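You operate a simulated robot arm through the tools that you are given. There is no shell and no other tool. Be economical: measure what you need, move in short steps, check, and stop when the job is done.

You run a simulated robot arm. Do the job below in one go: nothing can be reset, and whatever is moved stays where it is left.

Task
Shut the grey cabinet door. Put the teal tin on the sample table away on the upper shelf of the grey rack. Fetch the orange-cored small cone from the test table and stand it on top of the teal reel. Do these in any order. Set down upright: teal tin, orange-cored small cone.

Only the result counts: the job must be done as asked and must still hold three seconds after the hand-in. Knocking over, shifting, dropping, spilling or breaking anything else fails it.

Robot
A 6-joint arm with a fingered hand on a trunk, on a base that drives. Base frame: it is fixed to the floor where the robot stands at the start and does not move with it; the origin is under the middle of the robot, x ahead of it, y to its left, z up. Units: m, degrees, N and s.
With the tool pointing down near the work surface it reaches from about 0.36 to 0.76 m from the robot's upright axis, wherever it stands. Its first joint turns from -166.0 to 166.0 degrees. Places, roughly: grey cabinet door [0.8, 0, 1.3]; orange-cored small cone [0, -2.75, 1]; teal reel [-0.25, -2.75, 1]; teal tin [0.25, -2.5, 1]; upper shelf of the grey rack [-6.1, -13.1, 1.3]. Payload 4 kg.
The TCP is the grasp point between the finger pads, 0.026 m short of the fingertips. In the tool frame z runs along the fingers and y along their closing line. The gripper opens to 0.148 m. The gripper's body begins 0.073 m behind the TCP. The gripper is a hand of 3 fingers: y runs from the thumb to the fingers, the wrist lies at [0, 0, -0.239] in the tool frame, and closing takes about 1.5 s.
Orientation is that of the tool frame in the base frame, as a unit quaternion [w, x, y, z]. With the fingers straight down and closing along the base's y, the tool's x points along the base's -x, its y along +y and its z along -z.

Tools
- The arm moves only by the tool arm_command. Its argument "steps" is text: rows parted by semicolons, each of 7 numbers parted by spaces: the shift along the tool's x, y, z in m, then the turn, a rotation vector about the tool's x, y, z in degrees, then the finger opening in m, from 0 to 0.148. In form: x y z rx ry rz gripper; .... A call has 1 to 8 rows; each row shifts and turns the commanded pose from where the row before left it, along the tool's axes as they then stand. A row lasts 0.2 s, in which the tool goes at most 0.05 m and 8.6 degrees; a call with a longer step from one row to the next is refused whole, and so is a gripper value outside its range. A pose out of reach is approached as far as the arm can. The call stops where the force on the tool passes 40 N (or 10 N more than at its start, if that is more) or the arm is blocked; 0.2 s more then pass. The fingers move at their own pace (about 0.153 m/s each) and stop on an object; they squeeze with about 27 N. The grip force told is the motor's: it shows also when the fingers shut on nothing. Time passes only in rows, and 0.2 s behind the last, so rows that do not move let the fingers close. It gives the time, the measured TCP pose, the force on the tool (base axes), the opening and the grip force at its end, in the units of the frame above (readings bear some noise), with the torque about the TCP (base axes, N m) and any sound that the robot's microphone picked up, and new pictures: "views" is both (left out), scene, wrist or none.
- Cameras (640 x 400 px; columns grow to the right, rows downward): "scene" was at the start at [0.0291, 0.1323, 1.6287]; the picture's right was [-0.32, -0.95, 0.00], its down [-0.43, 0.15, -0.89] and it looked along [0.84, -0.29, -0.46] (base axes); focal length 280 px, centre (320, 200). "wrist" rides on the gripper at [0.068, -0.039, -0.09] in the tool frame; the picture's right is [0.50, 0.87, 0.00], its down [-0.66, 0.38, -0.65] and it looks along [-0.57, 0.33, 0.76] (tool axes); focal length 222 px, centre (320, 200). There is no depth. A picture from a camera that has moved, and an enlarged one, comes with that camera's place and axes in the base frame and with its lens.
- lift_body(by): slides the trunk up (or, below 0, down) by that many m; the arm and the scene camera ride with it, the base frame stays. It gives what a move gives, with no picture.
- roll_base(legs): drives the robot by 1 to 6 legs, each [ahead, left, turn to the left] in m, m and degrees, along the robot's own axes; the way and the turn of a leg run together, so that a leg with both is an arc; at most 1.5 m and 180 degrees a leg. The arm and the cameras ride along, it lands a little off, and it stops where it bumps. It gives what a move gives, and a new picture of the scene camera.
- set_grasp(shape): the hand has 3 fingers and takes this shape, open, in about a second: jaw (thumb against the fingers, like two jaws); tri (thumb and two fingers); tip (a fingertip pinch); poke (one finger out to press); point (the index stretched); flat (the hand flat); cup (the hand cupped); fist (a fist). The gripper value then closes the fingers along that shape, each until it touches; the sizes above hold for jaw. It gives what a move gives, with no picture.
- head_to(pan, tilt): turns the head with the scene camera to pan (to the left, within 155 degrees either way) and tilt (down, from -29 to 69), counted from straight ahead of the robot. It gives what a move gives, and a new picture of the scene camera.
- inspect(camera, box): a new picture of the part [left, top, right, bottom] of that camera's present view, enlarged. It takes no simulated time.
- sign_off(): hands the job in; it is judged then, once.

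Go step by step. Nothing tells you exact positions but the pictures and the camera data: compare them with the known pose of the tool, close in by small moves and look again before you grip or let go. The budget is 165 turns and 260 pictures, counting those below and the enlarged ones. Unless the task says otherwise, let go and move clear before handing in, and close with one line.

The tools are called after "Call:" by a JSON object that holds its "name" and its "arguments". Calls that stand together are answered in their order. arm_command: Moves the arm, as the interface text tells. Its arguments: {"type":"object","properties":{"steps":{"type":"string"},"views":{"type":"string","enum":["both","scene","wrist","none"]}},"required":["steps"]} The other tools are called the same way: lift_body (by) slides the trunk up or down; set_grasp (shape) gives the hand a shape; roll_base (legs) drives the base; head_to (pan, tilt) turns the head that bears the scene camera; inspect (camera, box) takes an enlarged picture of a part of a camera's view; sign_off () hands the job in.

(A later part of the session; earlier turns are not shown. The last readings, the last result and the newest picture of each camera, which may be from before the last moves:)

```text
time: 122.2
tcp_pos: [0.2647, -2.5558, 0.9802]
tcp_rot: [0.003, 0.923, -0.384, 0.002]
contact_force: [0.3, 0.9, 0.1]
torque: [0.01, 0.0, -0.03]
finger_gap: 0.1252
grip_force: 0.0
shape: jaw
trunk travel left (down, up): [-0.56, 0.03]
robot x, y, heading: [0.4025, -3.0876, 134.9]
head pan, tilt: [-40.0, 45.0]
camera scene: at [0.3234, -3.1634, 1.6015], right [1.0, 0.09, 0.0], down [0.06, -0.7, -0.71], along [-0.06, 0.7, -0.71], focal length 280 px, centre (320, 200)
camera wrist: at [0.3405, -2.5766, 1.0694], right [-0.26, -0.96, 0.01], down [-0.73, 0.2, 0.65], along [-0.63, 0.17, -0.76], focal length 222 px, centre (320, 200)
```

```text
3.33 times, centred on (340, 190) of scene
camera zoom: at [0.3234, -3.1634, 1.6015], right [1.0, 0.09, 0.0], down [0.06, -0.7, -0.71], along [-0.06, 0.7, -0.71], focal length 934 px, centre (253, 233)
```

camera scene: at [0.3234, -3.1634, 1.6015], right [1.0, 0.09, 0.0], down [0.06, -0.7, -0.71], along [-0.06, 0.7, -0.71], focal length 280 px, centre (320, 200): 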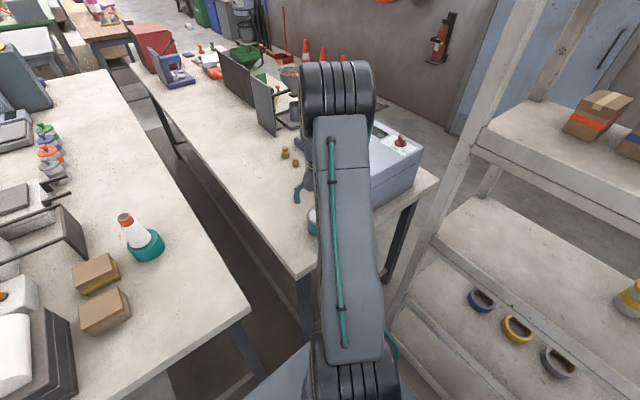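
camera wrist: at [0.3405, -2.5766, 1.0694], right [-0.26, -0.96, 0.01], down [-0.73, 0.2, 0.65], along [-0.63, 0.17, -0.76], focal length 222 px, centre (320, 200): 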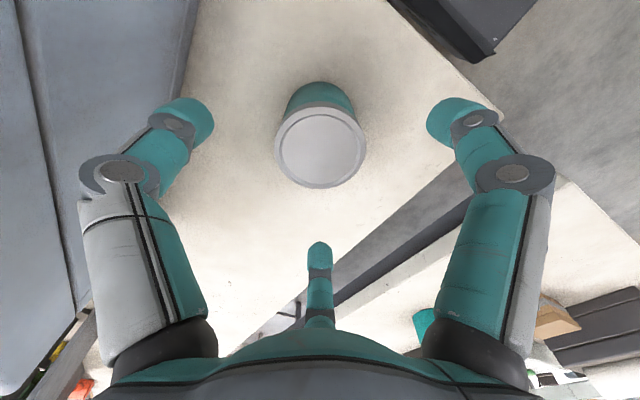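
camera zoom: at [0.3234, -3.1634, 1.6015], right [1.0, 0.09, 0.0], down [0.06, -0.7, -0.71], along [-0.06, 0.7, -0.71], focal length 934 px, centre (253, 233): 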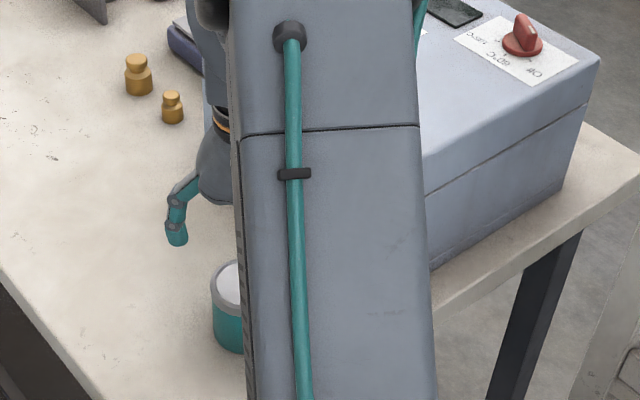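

Centred. Descend to gripping height and close.

Call:
{"name": "arm_command", "arguments": {"steps": "0 0 0.03 0 0 0 0.125; 0 0 0.03 0 0 0 0.125; 0 0 0.027 0 0 0 0.125; 0 0 0 0 0 0 0.125", "views": "wrist"}}

```text
time: 123.2
tcp_pos: [0.2637, -2.5592, 0.8962]
tcp_rot: [0.004, 0.923, -0.385, 0.002]
contact_force: [0.5, -0.3, -1.2]
torque: [-0.02, -0.01, 0.02]
finger_gap: 0.1255
grip_force: 0.1
shape: jaw
trunk travel left (down, up): [-0.56, 0.03]
robot x, y, heading: [0.3992, -3.0949, 134.7]
head pan, tilt: [-40.0, 45.0]
camera wrist: at [0.3401, -2.5781, 0.9847], right [-0.26, -0.96, 0.01], down [-0.73, 0.2, 0.65], along [-0.63, 0.17, -0.76], focal length 222 px, centre (320, 200)
```

wrist: 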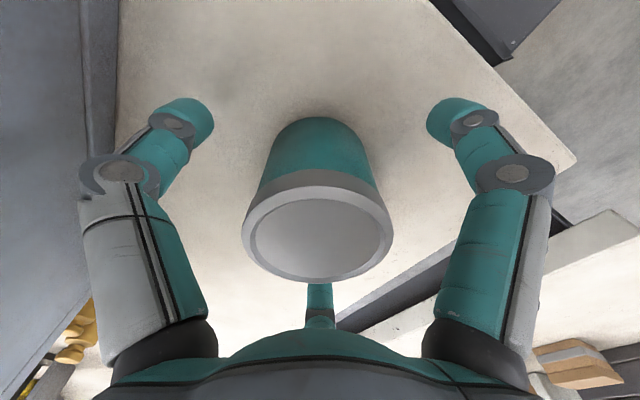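

Call:
{"name": "arm_command", "arguments": {"steps": "0 0 0.003 0 0 0 0.09; 0 0 0 0 0 0 0.06; 0 0 0 0 0 0 0.03; 0 0 0 0 0 0 0; 0 0 0 0 0 0 0; 0 0 0 0 0 0 0; 0 0 0 0 0 0 0", "views": "wrist"}}

```text
time: 124.8
tcp_pos: [0.2651, -2.5575, 0.8933]
tcp_rot: [0.004, 0.923, -0.385, 0.001]
contact_force: [-0.4, 0.1, 0.3]
torque: [0.01, 0.02, -0.01]
finger_gap: 0.0602
grip_force: 27.4
shape: jaw
trunk travel left (down, up): [-0.56, 0.03]
robot x, y, heading: [0.4017, -3.087, 134.8]
head pan, tilt: [-40.0, 45.0]
camera wrist: at [0.3398, -2.5778, 0.9819], right [-0.26, -0.96, 0.01], down [-0.73, 0.2, 0.65], along [-0.63, 0.17, -0.76], focal length 222 px, centre (320, 200)
```

wrist: 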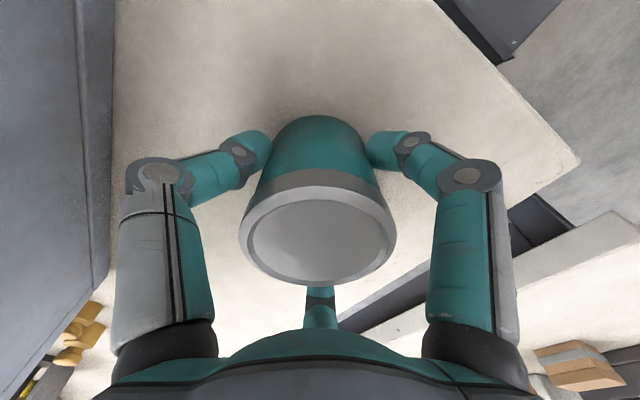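

Firm grip at 60 mm. Lift the tin straight up.

Call:
{"name": "arm_command", "arguments": {"steps": "0 0 -0.02 0 0 0 0; 0 0 -0.04 0 0 0 0; 0 0 -0.04 0 0 0 0; 0 0 -0.04 0 0 0 0; 0 0 -0.04 0 0 0 0; 0 0 0 0 0 0 0"}}

```text
time: 126.2
tcp_pos: [0.2619, -2.5558, 1.0749]
tcp_rot: [0.003, 0.923, -0.384, 0.001]
contact_force: [0.9, -0.6, -1.4]
torque: [0.02, 0.01, -0.01]
finger_gap: 0.0602
grip_force: 27.4
shape: jaw
trunk travel left (down, up): [-0.56, 0.03]
robot x, y, heading: [0.3975, -3.0903, 134.9]
head pan, tilt: [-40.0, 45.0]
camera scene: at [0.3234, -3.1636, 1.6014], right [1.0, 0.09, 0.0], down [0.06, -0.7, -0.71], along [-0.06, 0.7, -0.71], focal length 280 px, centre (320, 200)
camera wrist: at [0.3382, -2.5755, 1.1634], right [-0.26, -0.96, 0.01], down [-0.73, 0.2, 0.65], along [-0.63, 0.17, -0.76], focal length 222 px, centre (320, 200)
```

scene: 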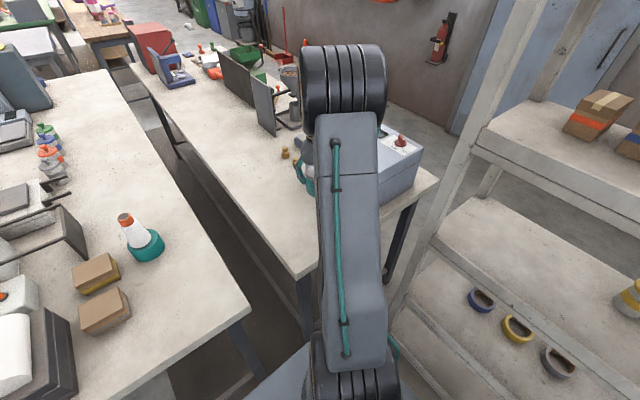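
wrist: 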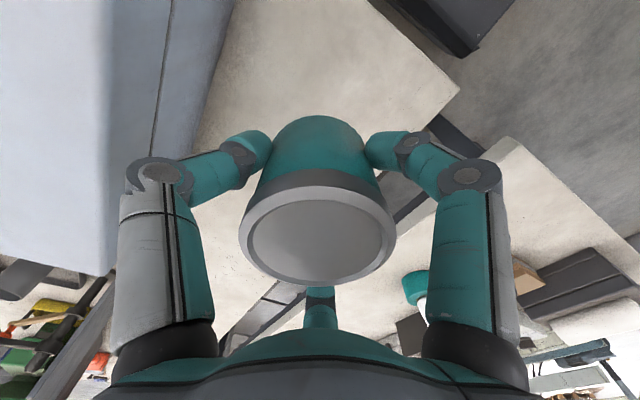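

The tin is held. I bring it round in front of the robot, then look for the way to the grey rack.

Call:
{"name": "arm_command", "arguments": {"steps": "0 0.03 -0.03 0 0 0 0; 0.01 0.04 -0.02 0 0 0 0; 0.01 0.045 0 0 0 0 0; 0.01 0.045 0 0 0 0 0; 0 0.045 0 0 0 0 0; 0 0.04 0 0 0 0 0; 0 0.035 0 0 0 0 0", "views": "none"}}

Call:
{"name": "head_to", "arguments": {"pan": 90, "tilt": 15}}

Call:
{"name": "head_to", "arguments": {"pan": 140, "tilt": 15}}

```text
time: 127.8
tcp_pos: [0.0857, -2.7737, 1.1247]
tcp_rot: [0.004, 0.923, -0.386, 0.002]
contact_force: [0.5, 0.7, -1.9]
torque: [-0.05, 0.01, 0.02]
finger_gap: 0.0605
grip_force: 27.4
shape: jaw
trunk travel left (down, up): [-0.56, 0.03]
robot x, y, heading: [0.4013, -3.0858, 134.9]
head pan, tilt: [-40.0, 45.0]
```

```text
time: 129.9
tcp_pos: [0.0855, -2.7737, 1.1254]
tcp_rot: [0.004, 0.923, -0.384, 0.001]
contact_force: [-0.3, -0.2, -1.6]
torque: [-0.01, 0.01, -0.01]
finger_gap: 0.0601
grip_force: 27.2
shape: jaw
trunk travel left (down, up): [-0.56, 0.03]
robot x, y, heading: [0.4004, -3.0886, 134.8]
head pan, tilt: [90.0, 15.0]
camera scene: at [0.2641, -3.3106, 1.6483], right [-0.71, 0.71, 0.0], down [0.18, 0.18, -0.97], along [-0.68, -0.68, -0.26], focal length 280 px, centre (320, 200)
```

scene: 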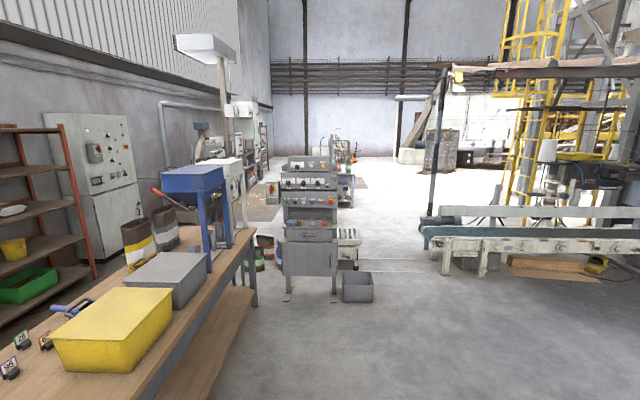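

```text
time: 131.1
tcp_pos: [0.0858, -2.7742, 1.1226]
tcp_rot: [0.004, 0.923, -0.384, 0.002]
contact_force: [0.1, 0.6, -1.9]
torque: [0.04, 0.01, 0.02]
finger_gap: 0.0602
grip_force: 27.5
shape: jaw
trunk travel left (down, up): [-0.56, 0.03]
robot x, y, heading: [0.3999, -3.0906, 134.9]
head pan, tilt: [140.0, 15.0]
camera scene: at [0.3382, -3.3377, 1.6483], right [-1.0, -0.09, 0.0], down [-0.02, 0.26, -0.97], along [0.08, -0.96, -0.26], focal length 280 px, centre (320, 200)
```

scene: 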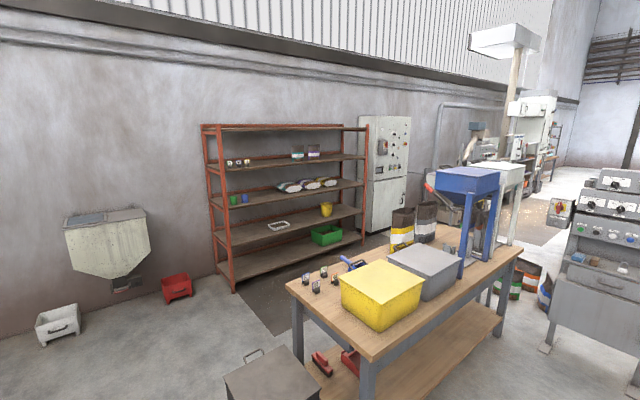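

The way to the rack leads past the console, through the lane between the grey bin and the conveyor. I back off, sidestep, turn left to face it, and look.

Call:
{"name": "roll_base", "arguments": {"legs": [[-0.13, 0, 0], [0, 0.35, 0], [0, 0, 90], [0.6, 0, 0]]}}

Call:
{"name": "head_to", "arguments": {"pan": 0, "tilt": 30}}

Call:
{"name": "head_to", "arguments": {"pan": -45, "tilt": 35}}

```text
time: 141.1
tcp_pos: [-0.5096, -4.1569, 1.1246]
tcp_rot: [0.001, 0.927, 0.375, 0.004]
contact_force: [-0.8, -0.8, -2.5]
torque: [0.0, -0.01, 0.01]
finger_gap: 0.0603
grip_force: 27.2
shape: jaw
trunk travel left (down, up): [-0.56, 0.03]
robot x, y, heading: [-0.1906, -3.849, -135.7]
head pan, tilt: [140.0, 15.0]
camera scene: at [0.0611, -3.915, 1.6483], right [0.07, -1.0, 0.0], down [-0.26, -0.02, -0.97], along [0.96, 0.07, -0.26], focal length 280 px, centre (320, 200)
```

scene: 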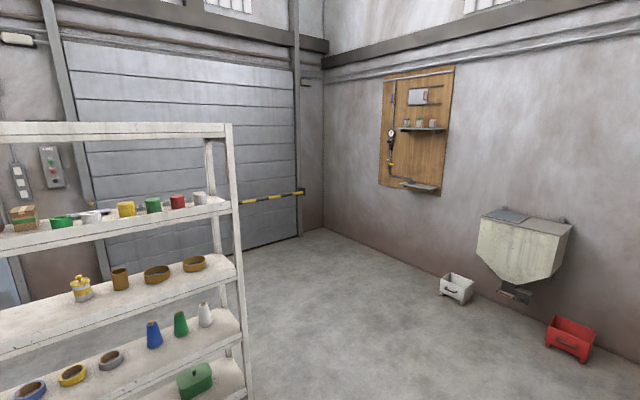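

```text
time: 143.3
tcp_pos: [-0.5076, -4.1577, 1.1242]
tcp_rot: [0.001, 0.927, 0.375, 0.004]
contact_force: [0.0, 0.9, -1.8]
torque: [-0.04, 0.0, -0.02]
finger_gap: 0.0599
grip_force: 26.7
shape: jaw
trunk travel left (down, up): [-0.56, 0.03]
robot x, y, heading: [-0.1895, -3.8492, -135.6]
head pan, tilt: [0.0, 30.0]
camera scene: at [-0.0968, -3.9846, 1.6241], right [-0.7, 0.72, 0.0], down [0.36, 0.35, -0.87], along [-0.62, -0.6, -0.5], focal length 280 px, centre (320, 200)
```

scene: 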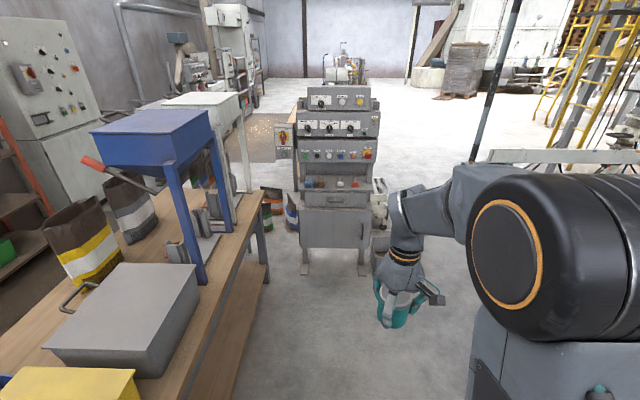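

```text
time: 144.4
tcp_pos: [-0.5089, -4.1583, 1.1238]
tcp_rot: [0.002, 0.927, 0.375, 0.003]
contact_force: [-0.4, 0.2, -3.3]
torque: [-0.01, -0.01, 0.04]
finger_gap: 0.0601
grip_force: 27.0
shape: jaw
trunk travel left (down, up): [-0.56, 0.03]
robot x, y, heading: [-0.1901, -3.8481, -135.8]
head pan, tilt: [-45.0, 35.0]
camera scene: at [-0.1199, -3.9203, 1.6163], right [0.01, 1.0, 0.0], down [0.57, -0.01, -0.82], along [-0.82, 0.01, -0.57], focal length 280 px, centre (320, 200)
```

scene: 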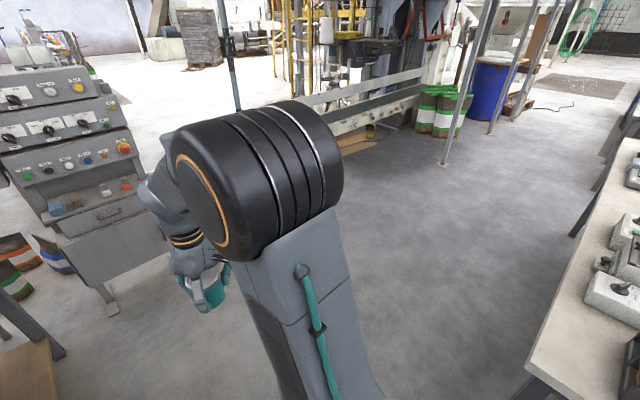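

Sidestep right a little, ahead past the table corner, then right into the lane.

Call:
{"name": "roll_base", "arguments": {"legs": [[0, -0.22, 0.6], [0.55, 0, 0], [0, -0.72, 0]]}}

Call:
{"name": "head_to", "arguments": {"pan": 0, "tilt": 25}}

Call:
{"name": "head_to", "arguments": {"pan": 25, "tilt": 40}}

```text
time: 152.4
tcp_pos: [-1.5502, -3.8768, 1.1233]
tcp_rot: [0.001, 0.924, 0.383, 0.003]
contact_force: [-0.8, 0.1, -2.0]
torque: [0.04, -0.03, -0.02]
finger_gap: 0.0601
grip_force: 26.6
shape: jaw
trunk travel left (down, up): [-0.56, 0.03]
robot x, y, heading: [-1.2359, -3.5604, -135.0]
head pan, tilt: [-45.0, 35.0]
camera scene: at [-1.1661, -3.6324, 1.6163], right [0.0, 1.0, 0.0], down [0.57, 0.0, -0.82], along [-0.82, 0.0, -0.57], focal length 280 px, centre (320, 200)
```

scene: 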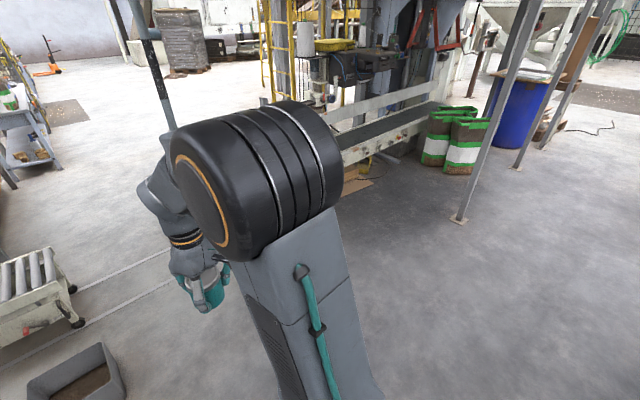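

```text
time: 153.5
tcp_pos: [-1.5499, -3.8781, 1.1237]
tcp_rot: [0.001, 0.923, 0.384, 0.003]
contact_force: [0.0, 0.1, -3.2]
torque: [0.05, 0.01, -0.03]
finger_gap: 0.06
grip_force: 27.1
shape: jaw
trunk travel left (down, up): [-0.56, 0.03]
robot x, y, heading: [-1.2334, -3.5616, -134.9]
head pan, tilt: [0.0, 25.0]
camera scene: at [-1.1429, -3.6975, 1.632], right [-0.71, 0.71, 0.0], down [0.3, 0.3, -0.91], along [-0.64, -0.64, -0.42], focal length 280 px, centre (320, 200)
```

scene: 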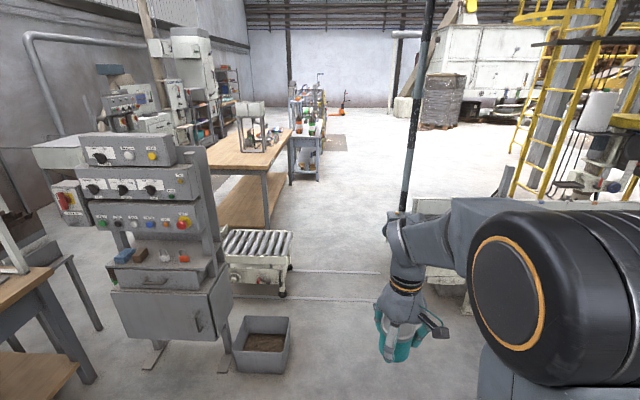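

```text
time: 154.4
tcp_pos: [-1.5502, -3.8769, 1.1237]
tcp_rot: [0.002, 0.924, 0.384, 0.003]
contact_force: [-0.3, 0.3, -2.1]
torque: [0.02, 0.0, 0.01]
finger_gap: 0.0604
grip_force: 27.5
shape: jaw
trunk travel left (down, up): [-0.56, 0.03]
robot x, y, heading: [-1.2372, -3.5643, -134.9]
head pan, tilt: [25.0, 40.0]
camera scene: at [-1.1067, -3.7122, 1.6088], right [-0.94, 0.34, 0.0], down [0.22, 0.6, -0.77], along [-0.26, -0.72, -0.64], focal length 280 px, centre (320, 200)
```

scene: 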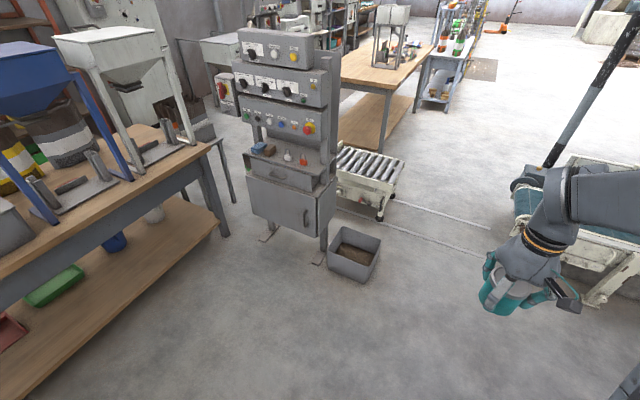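

The lane between the bin and conveyor end looks narrow, so I measure it and my own base by looking steeply down.

Call:
{"name": "head_to", "arguments": {"pan": 0, "tilt": 69}}

Call:
{"name": "head_to", "arguments": {"pan": 60, "tilt": 69}}

Call:
{"name": "head_to", "arguments": {"pan": 0, "tilt": 38}}

```text
time: 155.3
tcp_pos: [-1.5497, -3.8774, 1.1236]
tcp_rot: [0.002, 0.923, 0.384, 0.004]
contact_force: [0.8, -0.5, -1.2]
torque: [0.01, -0.03, 0.0]
finger_gap: 0.0599
grip_force: 27.2
shape: jaw
trunk travel left (down, up): [-0.56, 0.03]
robot x, y, heading: [-1.2356, -3.5622, -134.6]
head pan, tilt: [0.0, 68.8]
camera scene: at [-1.1173, -3.672, 1.5726], right [-0.71, 0.7, 0.0], down [0.66, 0.66, -0.36], along [-0.26, -0.26, -0.93], focal length 280 px, centre (320, 200)
```

scene: 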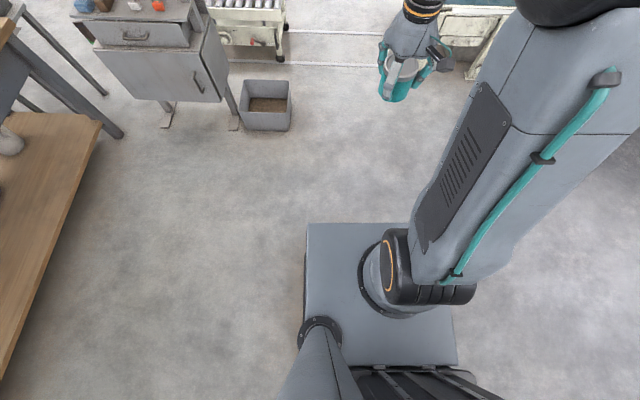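

```text
time: 156.6
tcp_pos: [-1.5501, -3.8778, 1.1239]
tcp_rot: [0.002, 0.923, 0.384, 0.003]
contact_force: [0.1, 0.1, -1.9]
torque: [0.01, 0.07, 0.03]
finger_gap: 0.0603
grip_force: 27.0
shape: jaw
trunk travel left (down, up): [-0.56, 0.03]
robot x, y, heading: [-1.2336, -3.5606, -134.7]
head pan, tilt: [60.0, 68.8]
camera scene: at [-1.0633, -3.6862, 1.5726], right [-0.97, -0.26, 0.0], down [-0.24, 0.9, -0.36], along [0.09, -0.35, -0.93], focal length 280 px, centre (320, 200)
```

scene: 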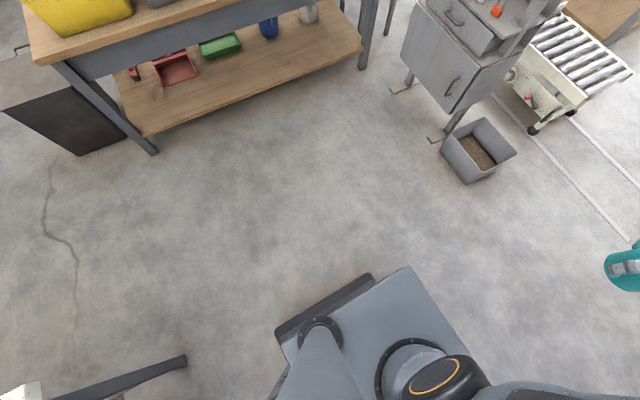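

```text
time: 157.9
tcp_pos: [-1.5496, -3.8765, 1.1231]
tcp_rot: [0.001, 0.923, 0.384, 0.003]
contact_force: [0.5, 0.7, -1.8]
torque: [-0.05, 0.0, -0.02]
finger_gap: 0.0599
grip_force: 26.6
shape: jaw
trunk travel left (down, up): [-0.56, 0.03]
robot x, y, heading: [-1.2384, -3.5633, -134.9]
head pan, tilt: [0.0, 38.0]
camera scene: at [-1.1386, -3.6935, 1.6117], right [-0.71, 0.7, 0.0], down [0.43, 0.44, -0.79], along [-0.55, -0.56, -0.62], focal length 280 px, centre (320, 200)
```

scene: 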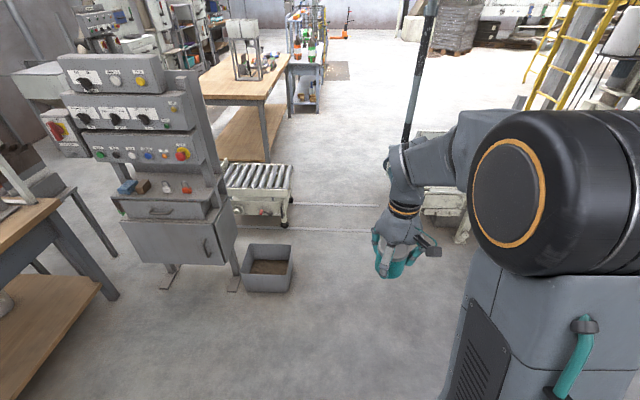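

My base is only about ±0.24 m wide, and the lane is about 0.7 m, so it fits nearly straight ahead. I go ahead 0.6 and recheck.

Call:
{"name": "roll_base", "arguments": {"legs": [[0.6, -0.02, 0]]}}

Call:
{"name": "head_to", "arguments": {"pan": 0, "tilt": 60}}

Call:
{"name": "head_to", "arguments": {"pan": -80, "tilt": 55}}

```text
time: 161.2
tcp_pos: [-1.9799, -4.2821, 1.1244]
tcp_rot: [0.001, 0.923, 0.384, 0.004]
contact_force: [-0.4, -0.1, -2.4]
torque: [0.0, 0.01, 0.01]
finger_gap: 0.0602
grip_force: 26.8
shape: jaw
trunk travel left (down, up): [-0.56, 0.03]
robot x, y, heading: [-1.6636, -3.966, -135.1]
head pan, tilt: [0.0, 38.0]
camera scene: at [-1.5685, -4.0983, 1.6117], right [-0.71, 0.7, 0.0], down [0.43, 0.44, -0.79], along [-0.55, -0.56, -0.62], focal length 280 px, centre (320, 200)
```

scene: 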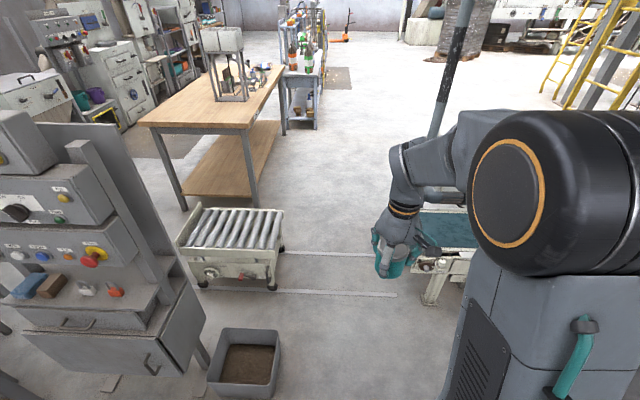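

```text
time: 162.1
tcp_pos: [-1.9795, -4.2823, 1.1234]
tcp_rot: [0.001, 0.923, 0.384, 0.004]
contact_force: [0.3, 0.1, -2.6]
torque: [0.02, -0.04, 0.0]
finger_gap: 0.0603
grip_force: 26.8
shape: jaw
trunk travel left (down, up): [-0.56, 0.03]
robot x, y, heading: [-1.6668, -3.9678, -134.8]
head pan, tilt: [0.0, 60.0]
camera scene: at [-1.5545, -4.0841, 1.582], right [-0.71, 0.7, 0.0], down [0.61, 0.61, -0.5], along [-0.35, -0.36, -0.87], focal length 280 px, centre (320, 200)
```

scene: 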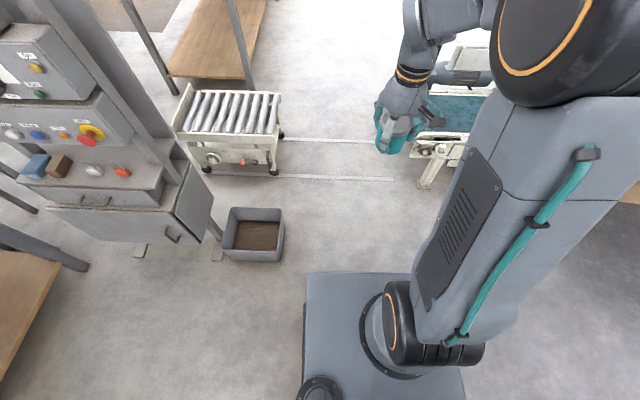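

```text
time: 163.6
tcp_pos: [-1.9803, -4.2824, 1.1241]
tcp_rot: [0.002, 0.924, 0.383, 0.004]
contact_force: [-0.7, 0.1, -2.5]
torque: [-0.04, -0.02, 0.01]
finger_gap: 0.0602
grip_force: 26.9
shape: jaw
trunk travel left (down, up): [-0.56, 0.03]
robot x, y, heading: [-1.6699, -3.9654, -134.8]
head pan, tilt: [-80.0, 55.0]
camera scene: at [-1.5668, -3.9957, 1.588], right [0.57, 0.82, 0.0], down [0.67, -0.47, -0.57], along [-0.47, 0.33, -0.82], focal length 280 px, centre (320, 200)
```

scene: 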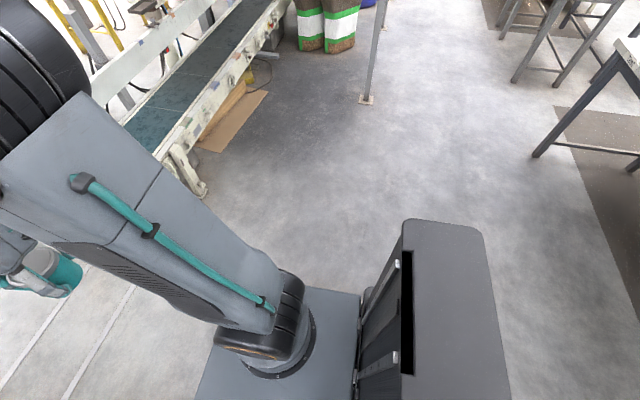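

Clearances are about 0.1 m on each side with a small shift left. I drive through.

Call:
{"name": "roll_base", "arguments": {"legs": [[0.15, 0.03, 0], [0.45, 0, 0]]}}

Call:
{"name": "head_to", "arguments": {"pan": -40, "tilt": 60}}

Call:
{"name": "head_to", "arguments": {"pan": 20, "tilt": 60}}

```text
time: 167.3
tcp_pos: [-2.3862, -4.7263, 1.124]
tcp_rot: [0.001, 0.925, 0.379, 0.003]
contact_force: [-0.5, 0.0, -1.6]
torque: [0.02, -0.02, 0.04]
finger_gap: 0.0599
grip_force: 27.4
shape: jaw
trunk travel left (down, up): [-0.56, 0.03]
robot x, y, heading: [-2.0663, -4.4126, -135.5]
head pan, tilt: [-80.0, 55.0]
camera scene: at [-1.9706, -4.4429, 1.588], right [0.58, 0.82, 0.0], down [0.67, -0.47, -0.57], along [-0.47, 0.33, -0.82], focal length 280 px, centre (320, 200)
```

scene: 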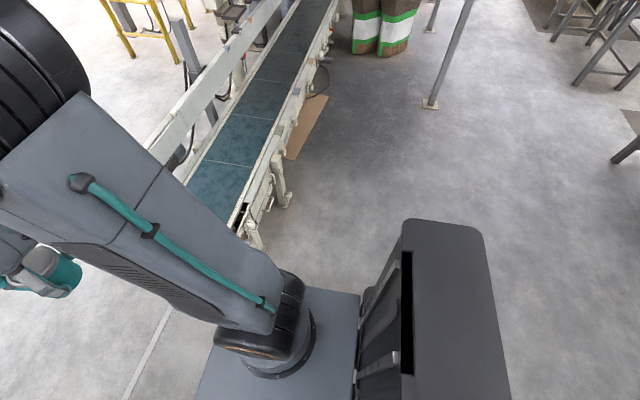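

```text
time: 168.4
tcp_pos: [-2.3855, -4.7256, 1.124]
tcp_rot: [0.001, 0.925, 0.38, 0.003]
contact_force: [-0.4, -1.0, -2.4]
torque: [-0.01, -0.01, 0.0]
finger_gap: 0.0599
grip_force: 26.8
shape: jaw
trunk travel left (down, up): [-0.56, 0.03]
robot x, y, heading: [-2.0677, -4.4086, -135.3]
head pan, tilt: [-40.0, 60.0]
camera scene: at [-1.9779, -4.4897, 1.582], right [-0.08, 1.0, 0.0], down [0.86, 0.07, -0.5], along [-0.5, -0.04, -0.87], focal length 280 px, centre (320, 200)
```

scene: 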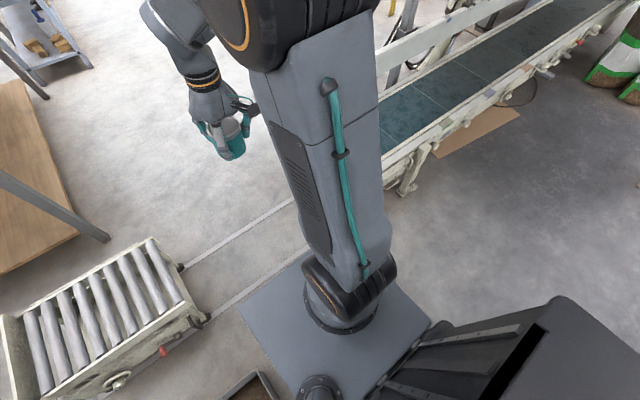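

```text
time: 169.7
tcp_pos: [-2.3854, -4.7254, 1.1239]
tcp_rot: [0.001, 0.925, 0.38, 0.003]
contact_force: [-0.1, -0.1, -2.4]
torque: [-0.02, 0.0, 0.01]
finger_gap: 0.0601
grip_force: 26.9
shape: jaw
trunk travel left (down, up): [-0.56, 0.03]
robot x, y, heading: [-2.0706, -4.4156, -135.2]
head pan, tilt: [20.0, 60.0]
camera scene: at [-1.9399, -4.5445, 1.582], right [-0.9, 0.43, 0.0], down [0.37, 0.78, -0.5], along [-0.21, -0.45, -0.87], focal length 280 px, centre (320, 200)
```

scene: 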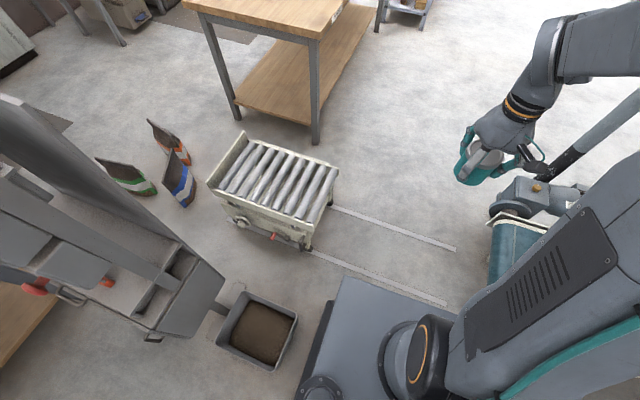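

Bin gap and conveyor gap are both about 0.1 m. I continue ahead with a tiny left shift.

Call:
{"name": "roll_base", "arguments": {"legs": [[0.4, 0.015, 0.2]]}}

Call:
{"name": "head_to", "arguments": {"pan": -60, "tilt": 65}}

Call:
{"name": "head_to", "arguments": {"pan": 20, "tilt": 60}}

```text
time: 172.2
tcp_pos: [-2.6539, -5.0201, 1.1235]
tcp_rot: [0.002, 0.923, 0.384, 0.003]
contact_force: [0.3, -0.7, -3.1]
torque: [0.01, -0.05, 0.0]
finger_gap: 0.0603
grip_force: 26.6
shape: jaw
trunk travel left (down, up): [-0.56, 0.03]
robot x, y, heading: [-2.3382, -4.7035, -134.4]
head pan, tilt: [20.0, 60.0]
camera scene: at [-2.2096, -4.8358, 1.582], right [-0.91, 0.42, 0.0], down [0.36, 0.79, -0.5], along [-0.21, -0.45, -0.87], focal length 280 px, centre (320, 200)
```

scene: 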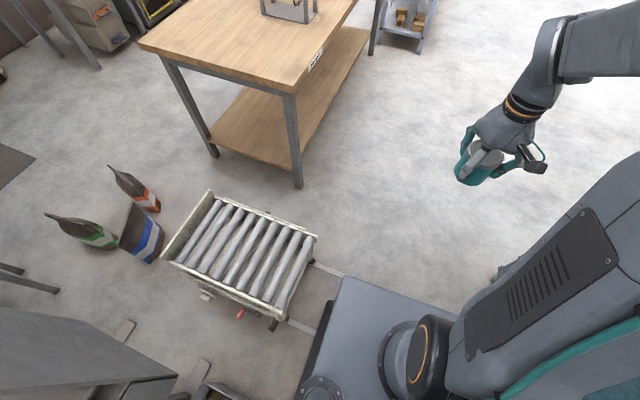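

```text
time: 173.7
tcp_pos: [-2.6538, -5.0205, 1.1242]
tcp_rot: [0.002, 0.924, 0.383, 0.003]
contact_force: [0.3, -0.4, -1.9]
torque: [-0.01, -0.01, 0.02]
finger_gap: 0.0601
grip_force: 26.9
shape: jaw
trunk travel left (down, up): [-0.56, 0.03]
robot x, y, heading: [-2.342, -4.7037, -134.7]
head pan, tilt: [-60.0, 65.0]
camera scene: at [-2.2403, -4.7596, 1.5764], right [0.25, 0.97, 0.0], down [0.88, -0.23, -0.42], along [-0.41, 0.11, -0.91], focal length 280 px, centre (320, 200)
```

scene: 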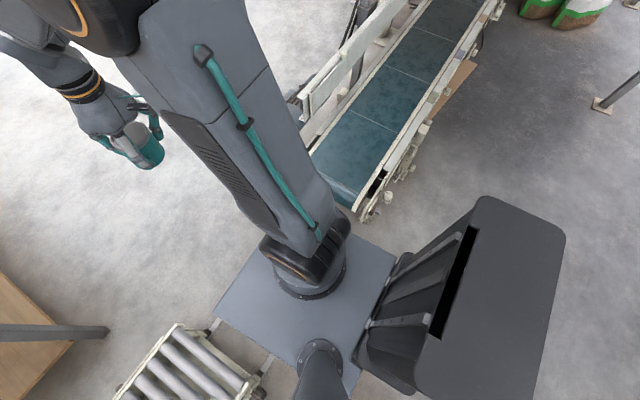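

```text
time: 175.3
tcp_pos: [-2.6539, -5.0225, 1.1234]
tcp_rot: [0.002, 0.924, 0.384, 0.003]
contact_force: [0.2, 0.4, -2.0]
torque: [0.0, 0.03, 0.03]
finger_gap: 0.0597
grip_force: 27.2
shape: jaw
trunk travel left (down, up): [-0.56, 0.03]
robot x, y, heading: [-2.3387, -4.7047, -134.5]
head pan, tilt: [20.0, 60.0]
camera scene: at [-2.2094, -4.8355, 1.582], right [-0.91, 0.42, 0.0], down [0.36, 0.79, -0.5], along [-0.21, -0.45, -0.87], focal length 280 px, centre (320, 200)
```

scene: 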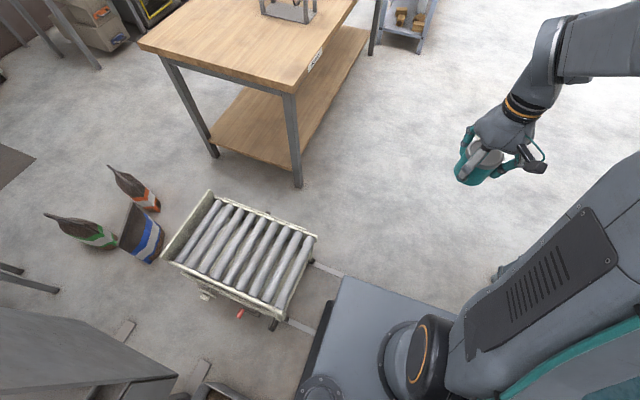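

Past the conveyor corner with margin. I continue ahead 1.4 m and look onward.

Call:
{"name": "roll_base", "arguments": {"legs": [[0.9, 0, 0], [0.6, 0, 0]]}}

Call:
{"name": "head_to", "arguments": {"pan": 20, "tilt": 20}}

```text
time: 183.1
tcp_pos: [-3.7159, -6.108, 1.1233]
tcp_rot: [0.002, 0.921, 0.389, 0.003]
contact_force: [-0.2, -1.3, -2.3]
torque: [-0.02, 0.0, 0.0]
finger_gap: 0.0601
grip_force: 26.9
shape: jaw
trunk travel left (down, up): [-0.56, 0.03]
robot x, y, heading: [-3.4062, -5.7853, -133.9]
head pan, tilt: [20.0, 60.0]
camera scene: at [-3.2739, -5.9171, 1.582], right [-0.91, 0.41, 0.0], down [0.35, 0.79, -0.5], along [-0.2, -0.46, -0.87], focal length 280 px, centre (320, 200)
```

scene: 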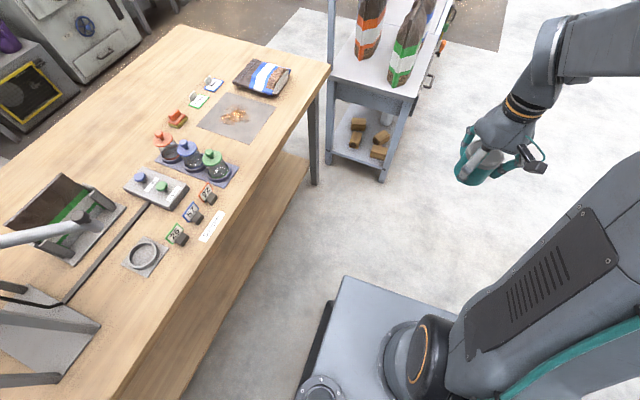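

```text
time: 184.2
tcp_pos: [-3.7156, -6.107, 1.1243]
tcp_rot: [0.001, 0.921, 0.389, 0.003]
contact_force: [0.5, -0.1, -2.1]
torque: [-0.01, 0.01, 0.03]
finger_gap: 0.0597
grip_force: 27.2
shape: jaw
trunk travel left (down, up): [-0.56, 0.03]
robot x, y, heading: [-3.4093, -5.7903, -134.0]
head pan, tilt: [20.0, 20.0]
camera scene: at [-3.2845, -5.9411, 1.64], right [-0.91, 0.41, 0.0], down [0.14, 0.31, -0.94], along [-0.38, -0.86, -0.34], focal length 280 px, centre (320, 200)
```

scene: 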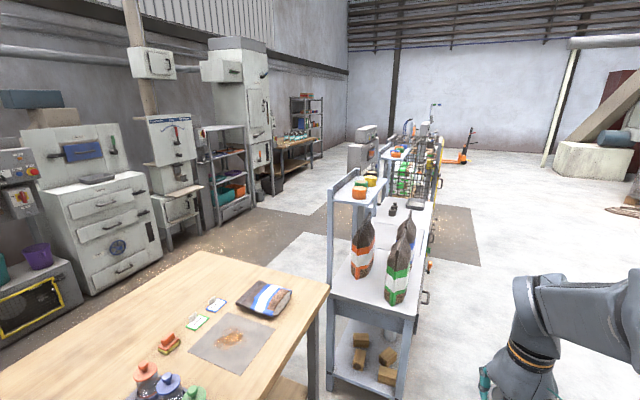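

The grey shelf rack at the far left wall (≈ px 305,120) matches the target. I need to pass right of the cart; let me check the floor to my right.

Call:
{"name": "head_to", "arguments": {"pan": -50, "tilt": 35}}

Call:
{"name": "head_to", "arguments": {"pan": 0, "tilt": 20}}

```text
time: 185.6
tcp_pos: [-3.7156, -6.1069, 1.1248]
tcp_rot: [0.001, 0.921, 0.389, 0.004]
contact_force: [-0.1, 0.3, -1.5]
torque: [0.0, 0.01, 0.0]
finger_gap: 0.06
grip_force: 27.1
shape: jaw
trunk travel left (down, up): [-0.56, 0.03]
robot x, y, heading: [-3.4074, -5.788, -133.8]
head pan, tilt: [-50.0, 35.0]
camera scene: at [-3.3344, -5.8499, 1.6163], right [0.07, 1.0, 0.0], down [0.57, -0.04, -0.82], along [-0.82, 0.06, -0.57], focal length 280 px, centre (320, 200)
```

scene: 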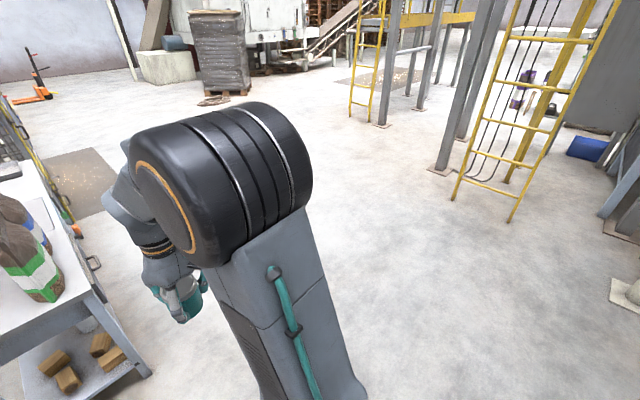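

```text
time: 186.8
tcp_pos: [-3.7154, -6.1069, 1.1237]
tcp_rot: [0.001, 0.921, 0.39, 0.004]
contact_force: [0.9, -0.3, -2.8]
torque: [-0.01, 0.02, 0.03]
finger_gap: 0.06
grip_force: 26.9
shape: jaw
trunk travel left (down, up): [-0.56, 0.03]
robot x, y, heading: [-3.4106, -5.7869, -133.8]
head pan, tilt: [0.0, 20.0]
camera scene: at [-3.3114, -5.9229, 1.6401], right [-0.72, 0.7, 0.0], down [0.24, 0.25, -0.94], along [-0.65, -0.67, -0.34], focal length 280 px, centre (320, 200)
```

scene: 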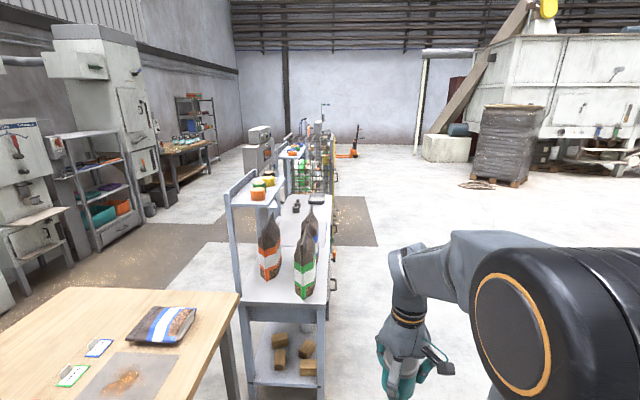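

Clear on the right. Strafe right 0.5 and go ahead 2.9 m along the cart row.

Call:
{"name": "roll_base", "arguments": {"legs": [[0, -0.5, -1.2], [1.45, 0, 0], [1.45, 0, 0]]}}

Call:
{"name": "head_to", "arguments": {"pan": 35, "tilt": 20}}

```text
time: 203.1
tcp_pos: [-6.0925, -7.7833, 1.1231]
tcp_rot: [0.001, 0.927, 0.376, 0.003]
contact_force: [-0.7, 0.3, -2.3]
torque: [0.0, -0.02, 0.01]
finger_gap: 0.0601
grip_force: 27.4
shape: jaw
trunk travel left (down, up): [-0.56, 0.03]
robot x, y, heading: [-5.7778, -7.475, -135.2]
head pan, tilt: [0.0, 20.0]
camera scene: at [-5.6832, -7.6093, 1.6401], right [-0.7, 0.71, 0.0], down [0.24, 0.24, -0.94], along [-0.67, -0.66, -0.34], focal length 280 px, centre (320, 200)
```

scene: 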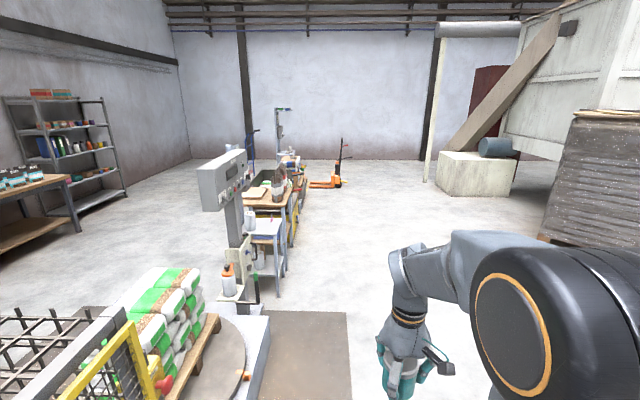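

```text
time: 204.1
tcp_pos: [-6.0924, -7.7833, 1.1229]
tcp_rot: [0.001, 0.927, 0.376, 0.005]
contact_force: [0.3, -0.1, -2.3]
torque: [0.03, 0.03, 0.02]
finger_gap: 0.0599
grip_force: 26.7
shape: jaw
trunk travel left (down, up): [-0.56, 0.03]
robot x, y, heading: [-5.7725, -7.47, -135.8]
head pan, tilt: [35.0, 20.0]
camera scene: at [-5.6338, -7.6356, 1.6401], right [-0.98, 0.18, 0.0], down [0.06, 0.34, -0.94], along [-0.17, -0.92, -0.34], focal length 280 px, centre (320, 200)
```

scene: 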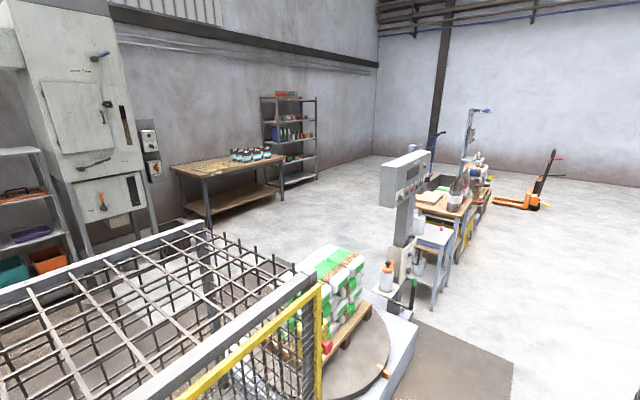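

Rack seen by the left wall. The bench row blocks direct access, so I'll run along its right side to the end and go round the pallet jack. First part now.

Call:
{"name": "roll_base", "arguments": {"legs": [[0.6, -0.6, 0.5], [1.4, 0, 0], [1.2, 0, 0]]}}

Call:
{"name": "head_to", "arguments": {"pan": 10, "tilt": 25}}

Call:
{"name": "head_to", "arguments": {"pan": 70, "tilt": 20}}

```text
time: 221.0
tcp_pos: [-8.7813, -9.6819, 1.1242]
tcp_rot: [0.002, 0.922, 0.387, 0.003]
contact_force: [-0.8, 0.5, -3.0]
torque: [0.04, -0.04, 0.0]
finger_gap: 0.0602
grip_force: 26.5
shape: jaw
trunk travel left (down, up): [-0.56, 0.03]
robot x, y, heading: [-8.4731, -9.3607, -134.0]
head pan, tilt: [35.0, 20.0]
camera scene: at [-8.3259, -9.5241, 1.6401], right [-0.99, 0.16, 0.0], down [0.05, 0.34, -0.94], along [-0.15, -0.93, -0.34], focal length 280 px, centre (320, 200)
```

scene: 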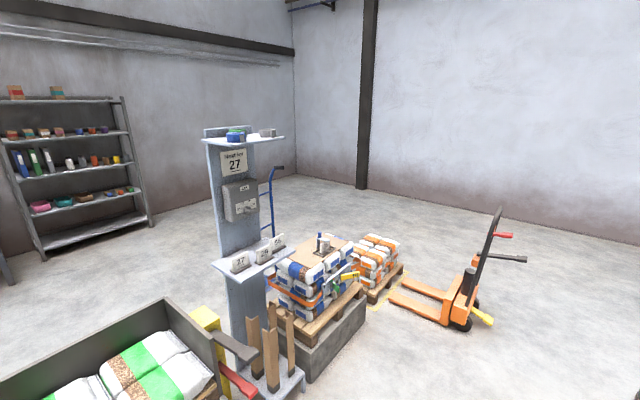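

```text
time: 221.9
tcp_pos: [-8.7801, -9.6816, 1.1239]
tcp_rot: [0.0, 0.922, 0.387, 0.003]
contact_force: [0.7, 0.5, -2.9]
torque: [0.01, -0.01, 0.04]
finger_gap: 0.0603
grip_force: 27.1
shape: jaw
trunk travel left (down, up): [-0.56, 0.03]
robot x, y, heading: [-8.4739, -9.3653, -134.0]
head pan, tilt: [10.0, 25.0]
camera scene: at [-8.3627, -9.5083, 1.632], right [-0.83, 0.56, 0.0], down [0.24, 0.35, -0.91], along [-0.51, -0.75, -0.42], focal length 280 px, centre (320, 200)
```

scene: 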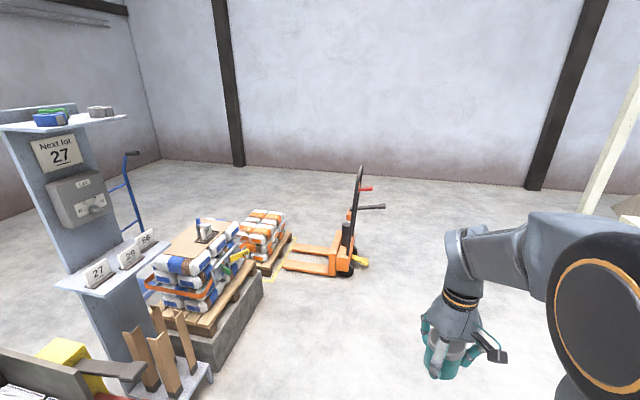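

```text
time: 223.2
tcp_pos: [-8.7803, -9.6823, 1.1241]
tcp_rot: [0.001, 0.922, 0.388, 0.004]
contact_force: [0.1, -0.5, -2.6]
torque: [-0.05, 0.03, -0.02]
finger_gap: 0.0601
grip_force: 27.0
shape: jaw
trunk travel left (down, up): [-0.56, 0.03]
robot x, y, heading: [-8.4686, -9.3633, -134.3]
head pan, tilt: [70.0, 20.0]
camera scene: at [-8.2705, -9.5159, 1.6401], right [-0.9, -0.43, 0.0], down [-0.15, 0.31, -0.94], along [0.41, -0.85, -0.34], focal length 280 px, centre (320, 200)
```

scene: 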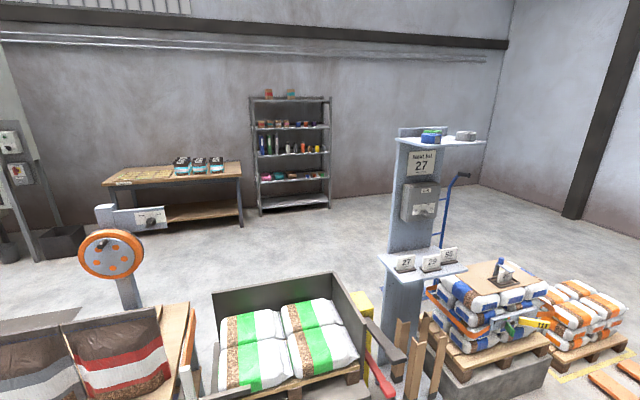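

Rack and route are clear: around the pallet jack's far side, then along the back wall to the rack. I drive ahead beyond the jack and turn left.

Call:
{"name": "roll_base", "arguments": {"legs": [[0.3, -0.5, -0.7], [1.5, 0, 0], [1.5, 0, 0], [0, 0, 90]]}}

Call:
{"name": "head_to", "arguments": {"pan": 0, "tilt": 20}}

```text
time: 244.5
tcp_pos: [-10.8496, -11.6535, 1.1242]
tcp_rot: [-0.002, 0.373, 0.928, 0.004]
contact_force: [0.4, 0.3, -2.2]
torque: [-0.02, 0.0, 0.02]
finger_gap: 0.06
grip_force: 27.1
shape: jaw
trunk travel left (down, up): [-0.56, 0.03]
robot x, y, heading: [-11.1757, -11.3487, -43.7]
head pan, tilt: [70.0, 20.0]
camera scene: at [-11.0174, -11.1464, 1.6401], right [0.44, -0.9, 0.0], down [-0.31, -0.15, -0.94], along [0.84, 0.42, -0.34], focal length 280 px, centre (320, 200)
```

scene: 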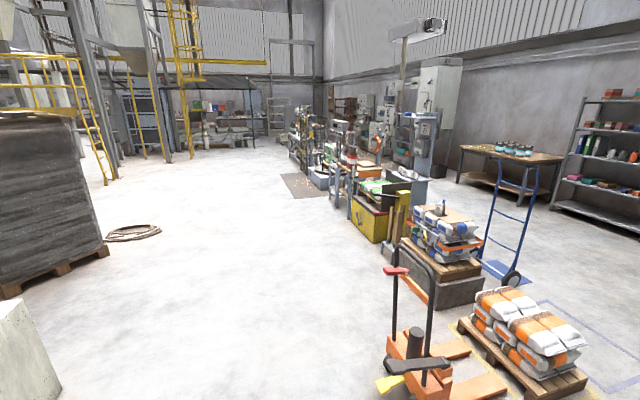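

```text
time: 245.9
tcp_pos: [-10.85, -11.6532, 1.1249]
tcp_rot: [-0.001, 0.374, 0.928, 0.004]
contact_force: [0.8, 0.4, -2.0]
torque: [-0.02, 0.01, 0.0]
finger_gap: 0.0599
grip_force: 26.9
shape: jaw
trunk travel left (down, up): [-0.56, 0.03]
robot x, y, heading: [-11.1718, -11.3437, -44.0]
head pan, tilt: [0.0, 20.0]
camera scene: at [-11.0334, -11.252, 1.6401], right [-0.69, -0.72, 0.0], down [-0.25, 0.24, -0.94], along [0.68, -0.65, -0.34], focal length 280 px, centre (320, 200)
```

scene: 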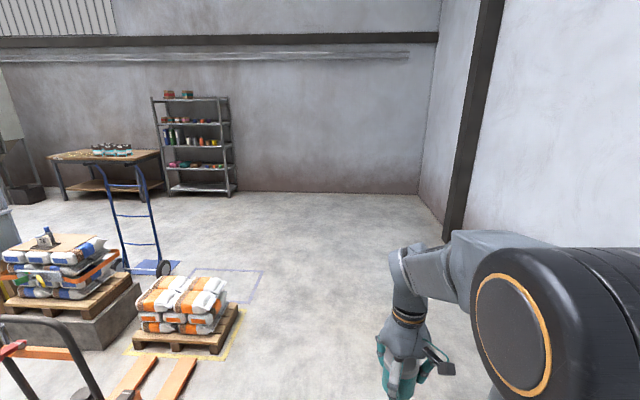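

Clear ahead. I drive along and then sidestep left toward the rack.

Call:
{"name": "roll_base", "arguments": {"legs": [[1.5, 0, -1], [1.5, 0, 0], [0.75, 0, 0], [0, 1.3, 0]]}}

Call:
{"name": "head_to", "arguments": {"pan": 45, "tilt": 20}}

```text
time: 270.1
tcp_pos: [-7.2876, -13.3723, 1.123]
tcp_rot: [-0.002, 0.38, 0.925, 0.003]
contact_force: [0.3, 0.1, -1.5]
torque: [-0.02, -0.02, 0.0]
finger_gap: 0.0601
grip_force: 26.6
shape: jaw
trunk travel left (down, up): [-0.56, 0.03]
robot x, y, heading: [-7.6079, -13.0629, -44.3]
head pan, tilt: [0.0, 20.0]
camera scene: at [-7.4672, -12.9679, 1.6401], right [-0.7, -0.71, 0.0], down [-0.24, 0.24, -0.94], along [0.67, -0.66, -0.34], focal length 280 px, centre (320, 200)
```

scene: 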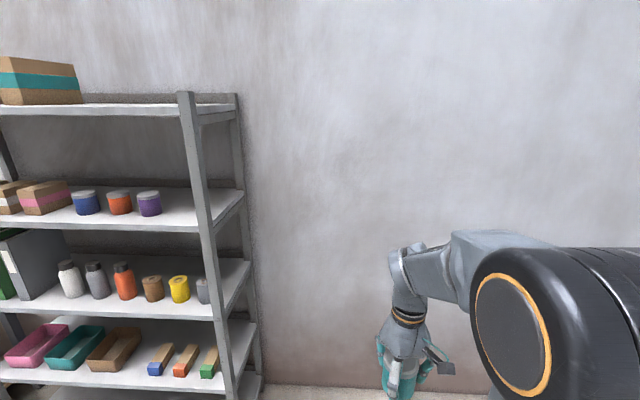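

```text
time: 271.2
tcp_pos: [-7.2895, -13.3717, 1.1244]
tcp_rot: [-0.001, 0.38, 0.925, 0.003]
contact_force: [0.0, -0.5, -1.3]
torque: [0.04, 0.03, 0.0]
finger_gap: 0.0599
grip_force: 26.6
shape: jaw
trunk travel left (down, up): [-0.56, 0.03]
robot x, y, heading: [-7.6059, -13.0623, -44.6]
head pan, tilt: [45.0, 20.0]
camera scene: at [-7.4407, -12.9019, 1.6401], right [0.01, -1.0, 0.0], down [-0.34, 0.0, -0.94], along [0.94, 0.01, -0.34], focal length 280 px, centre (320, 200)
```

scene: 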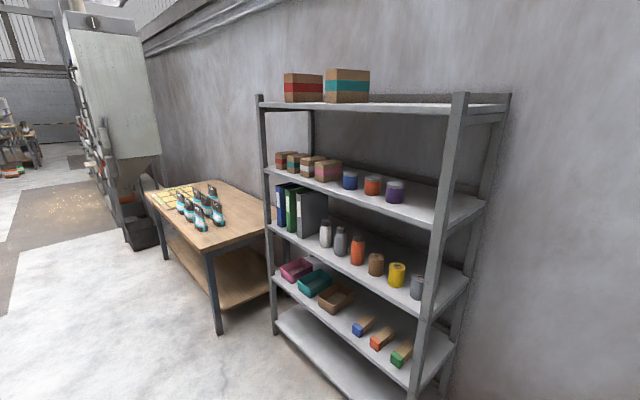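

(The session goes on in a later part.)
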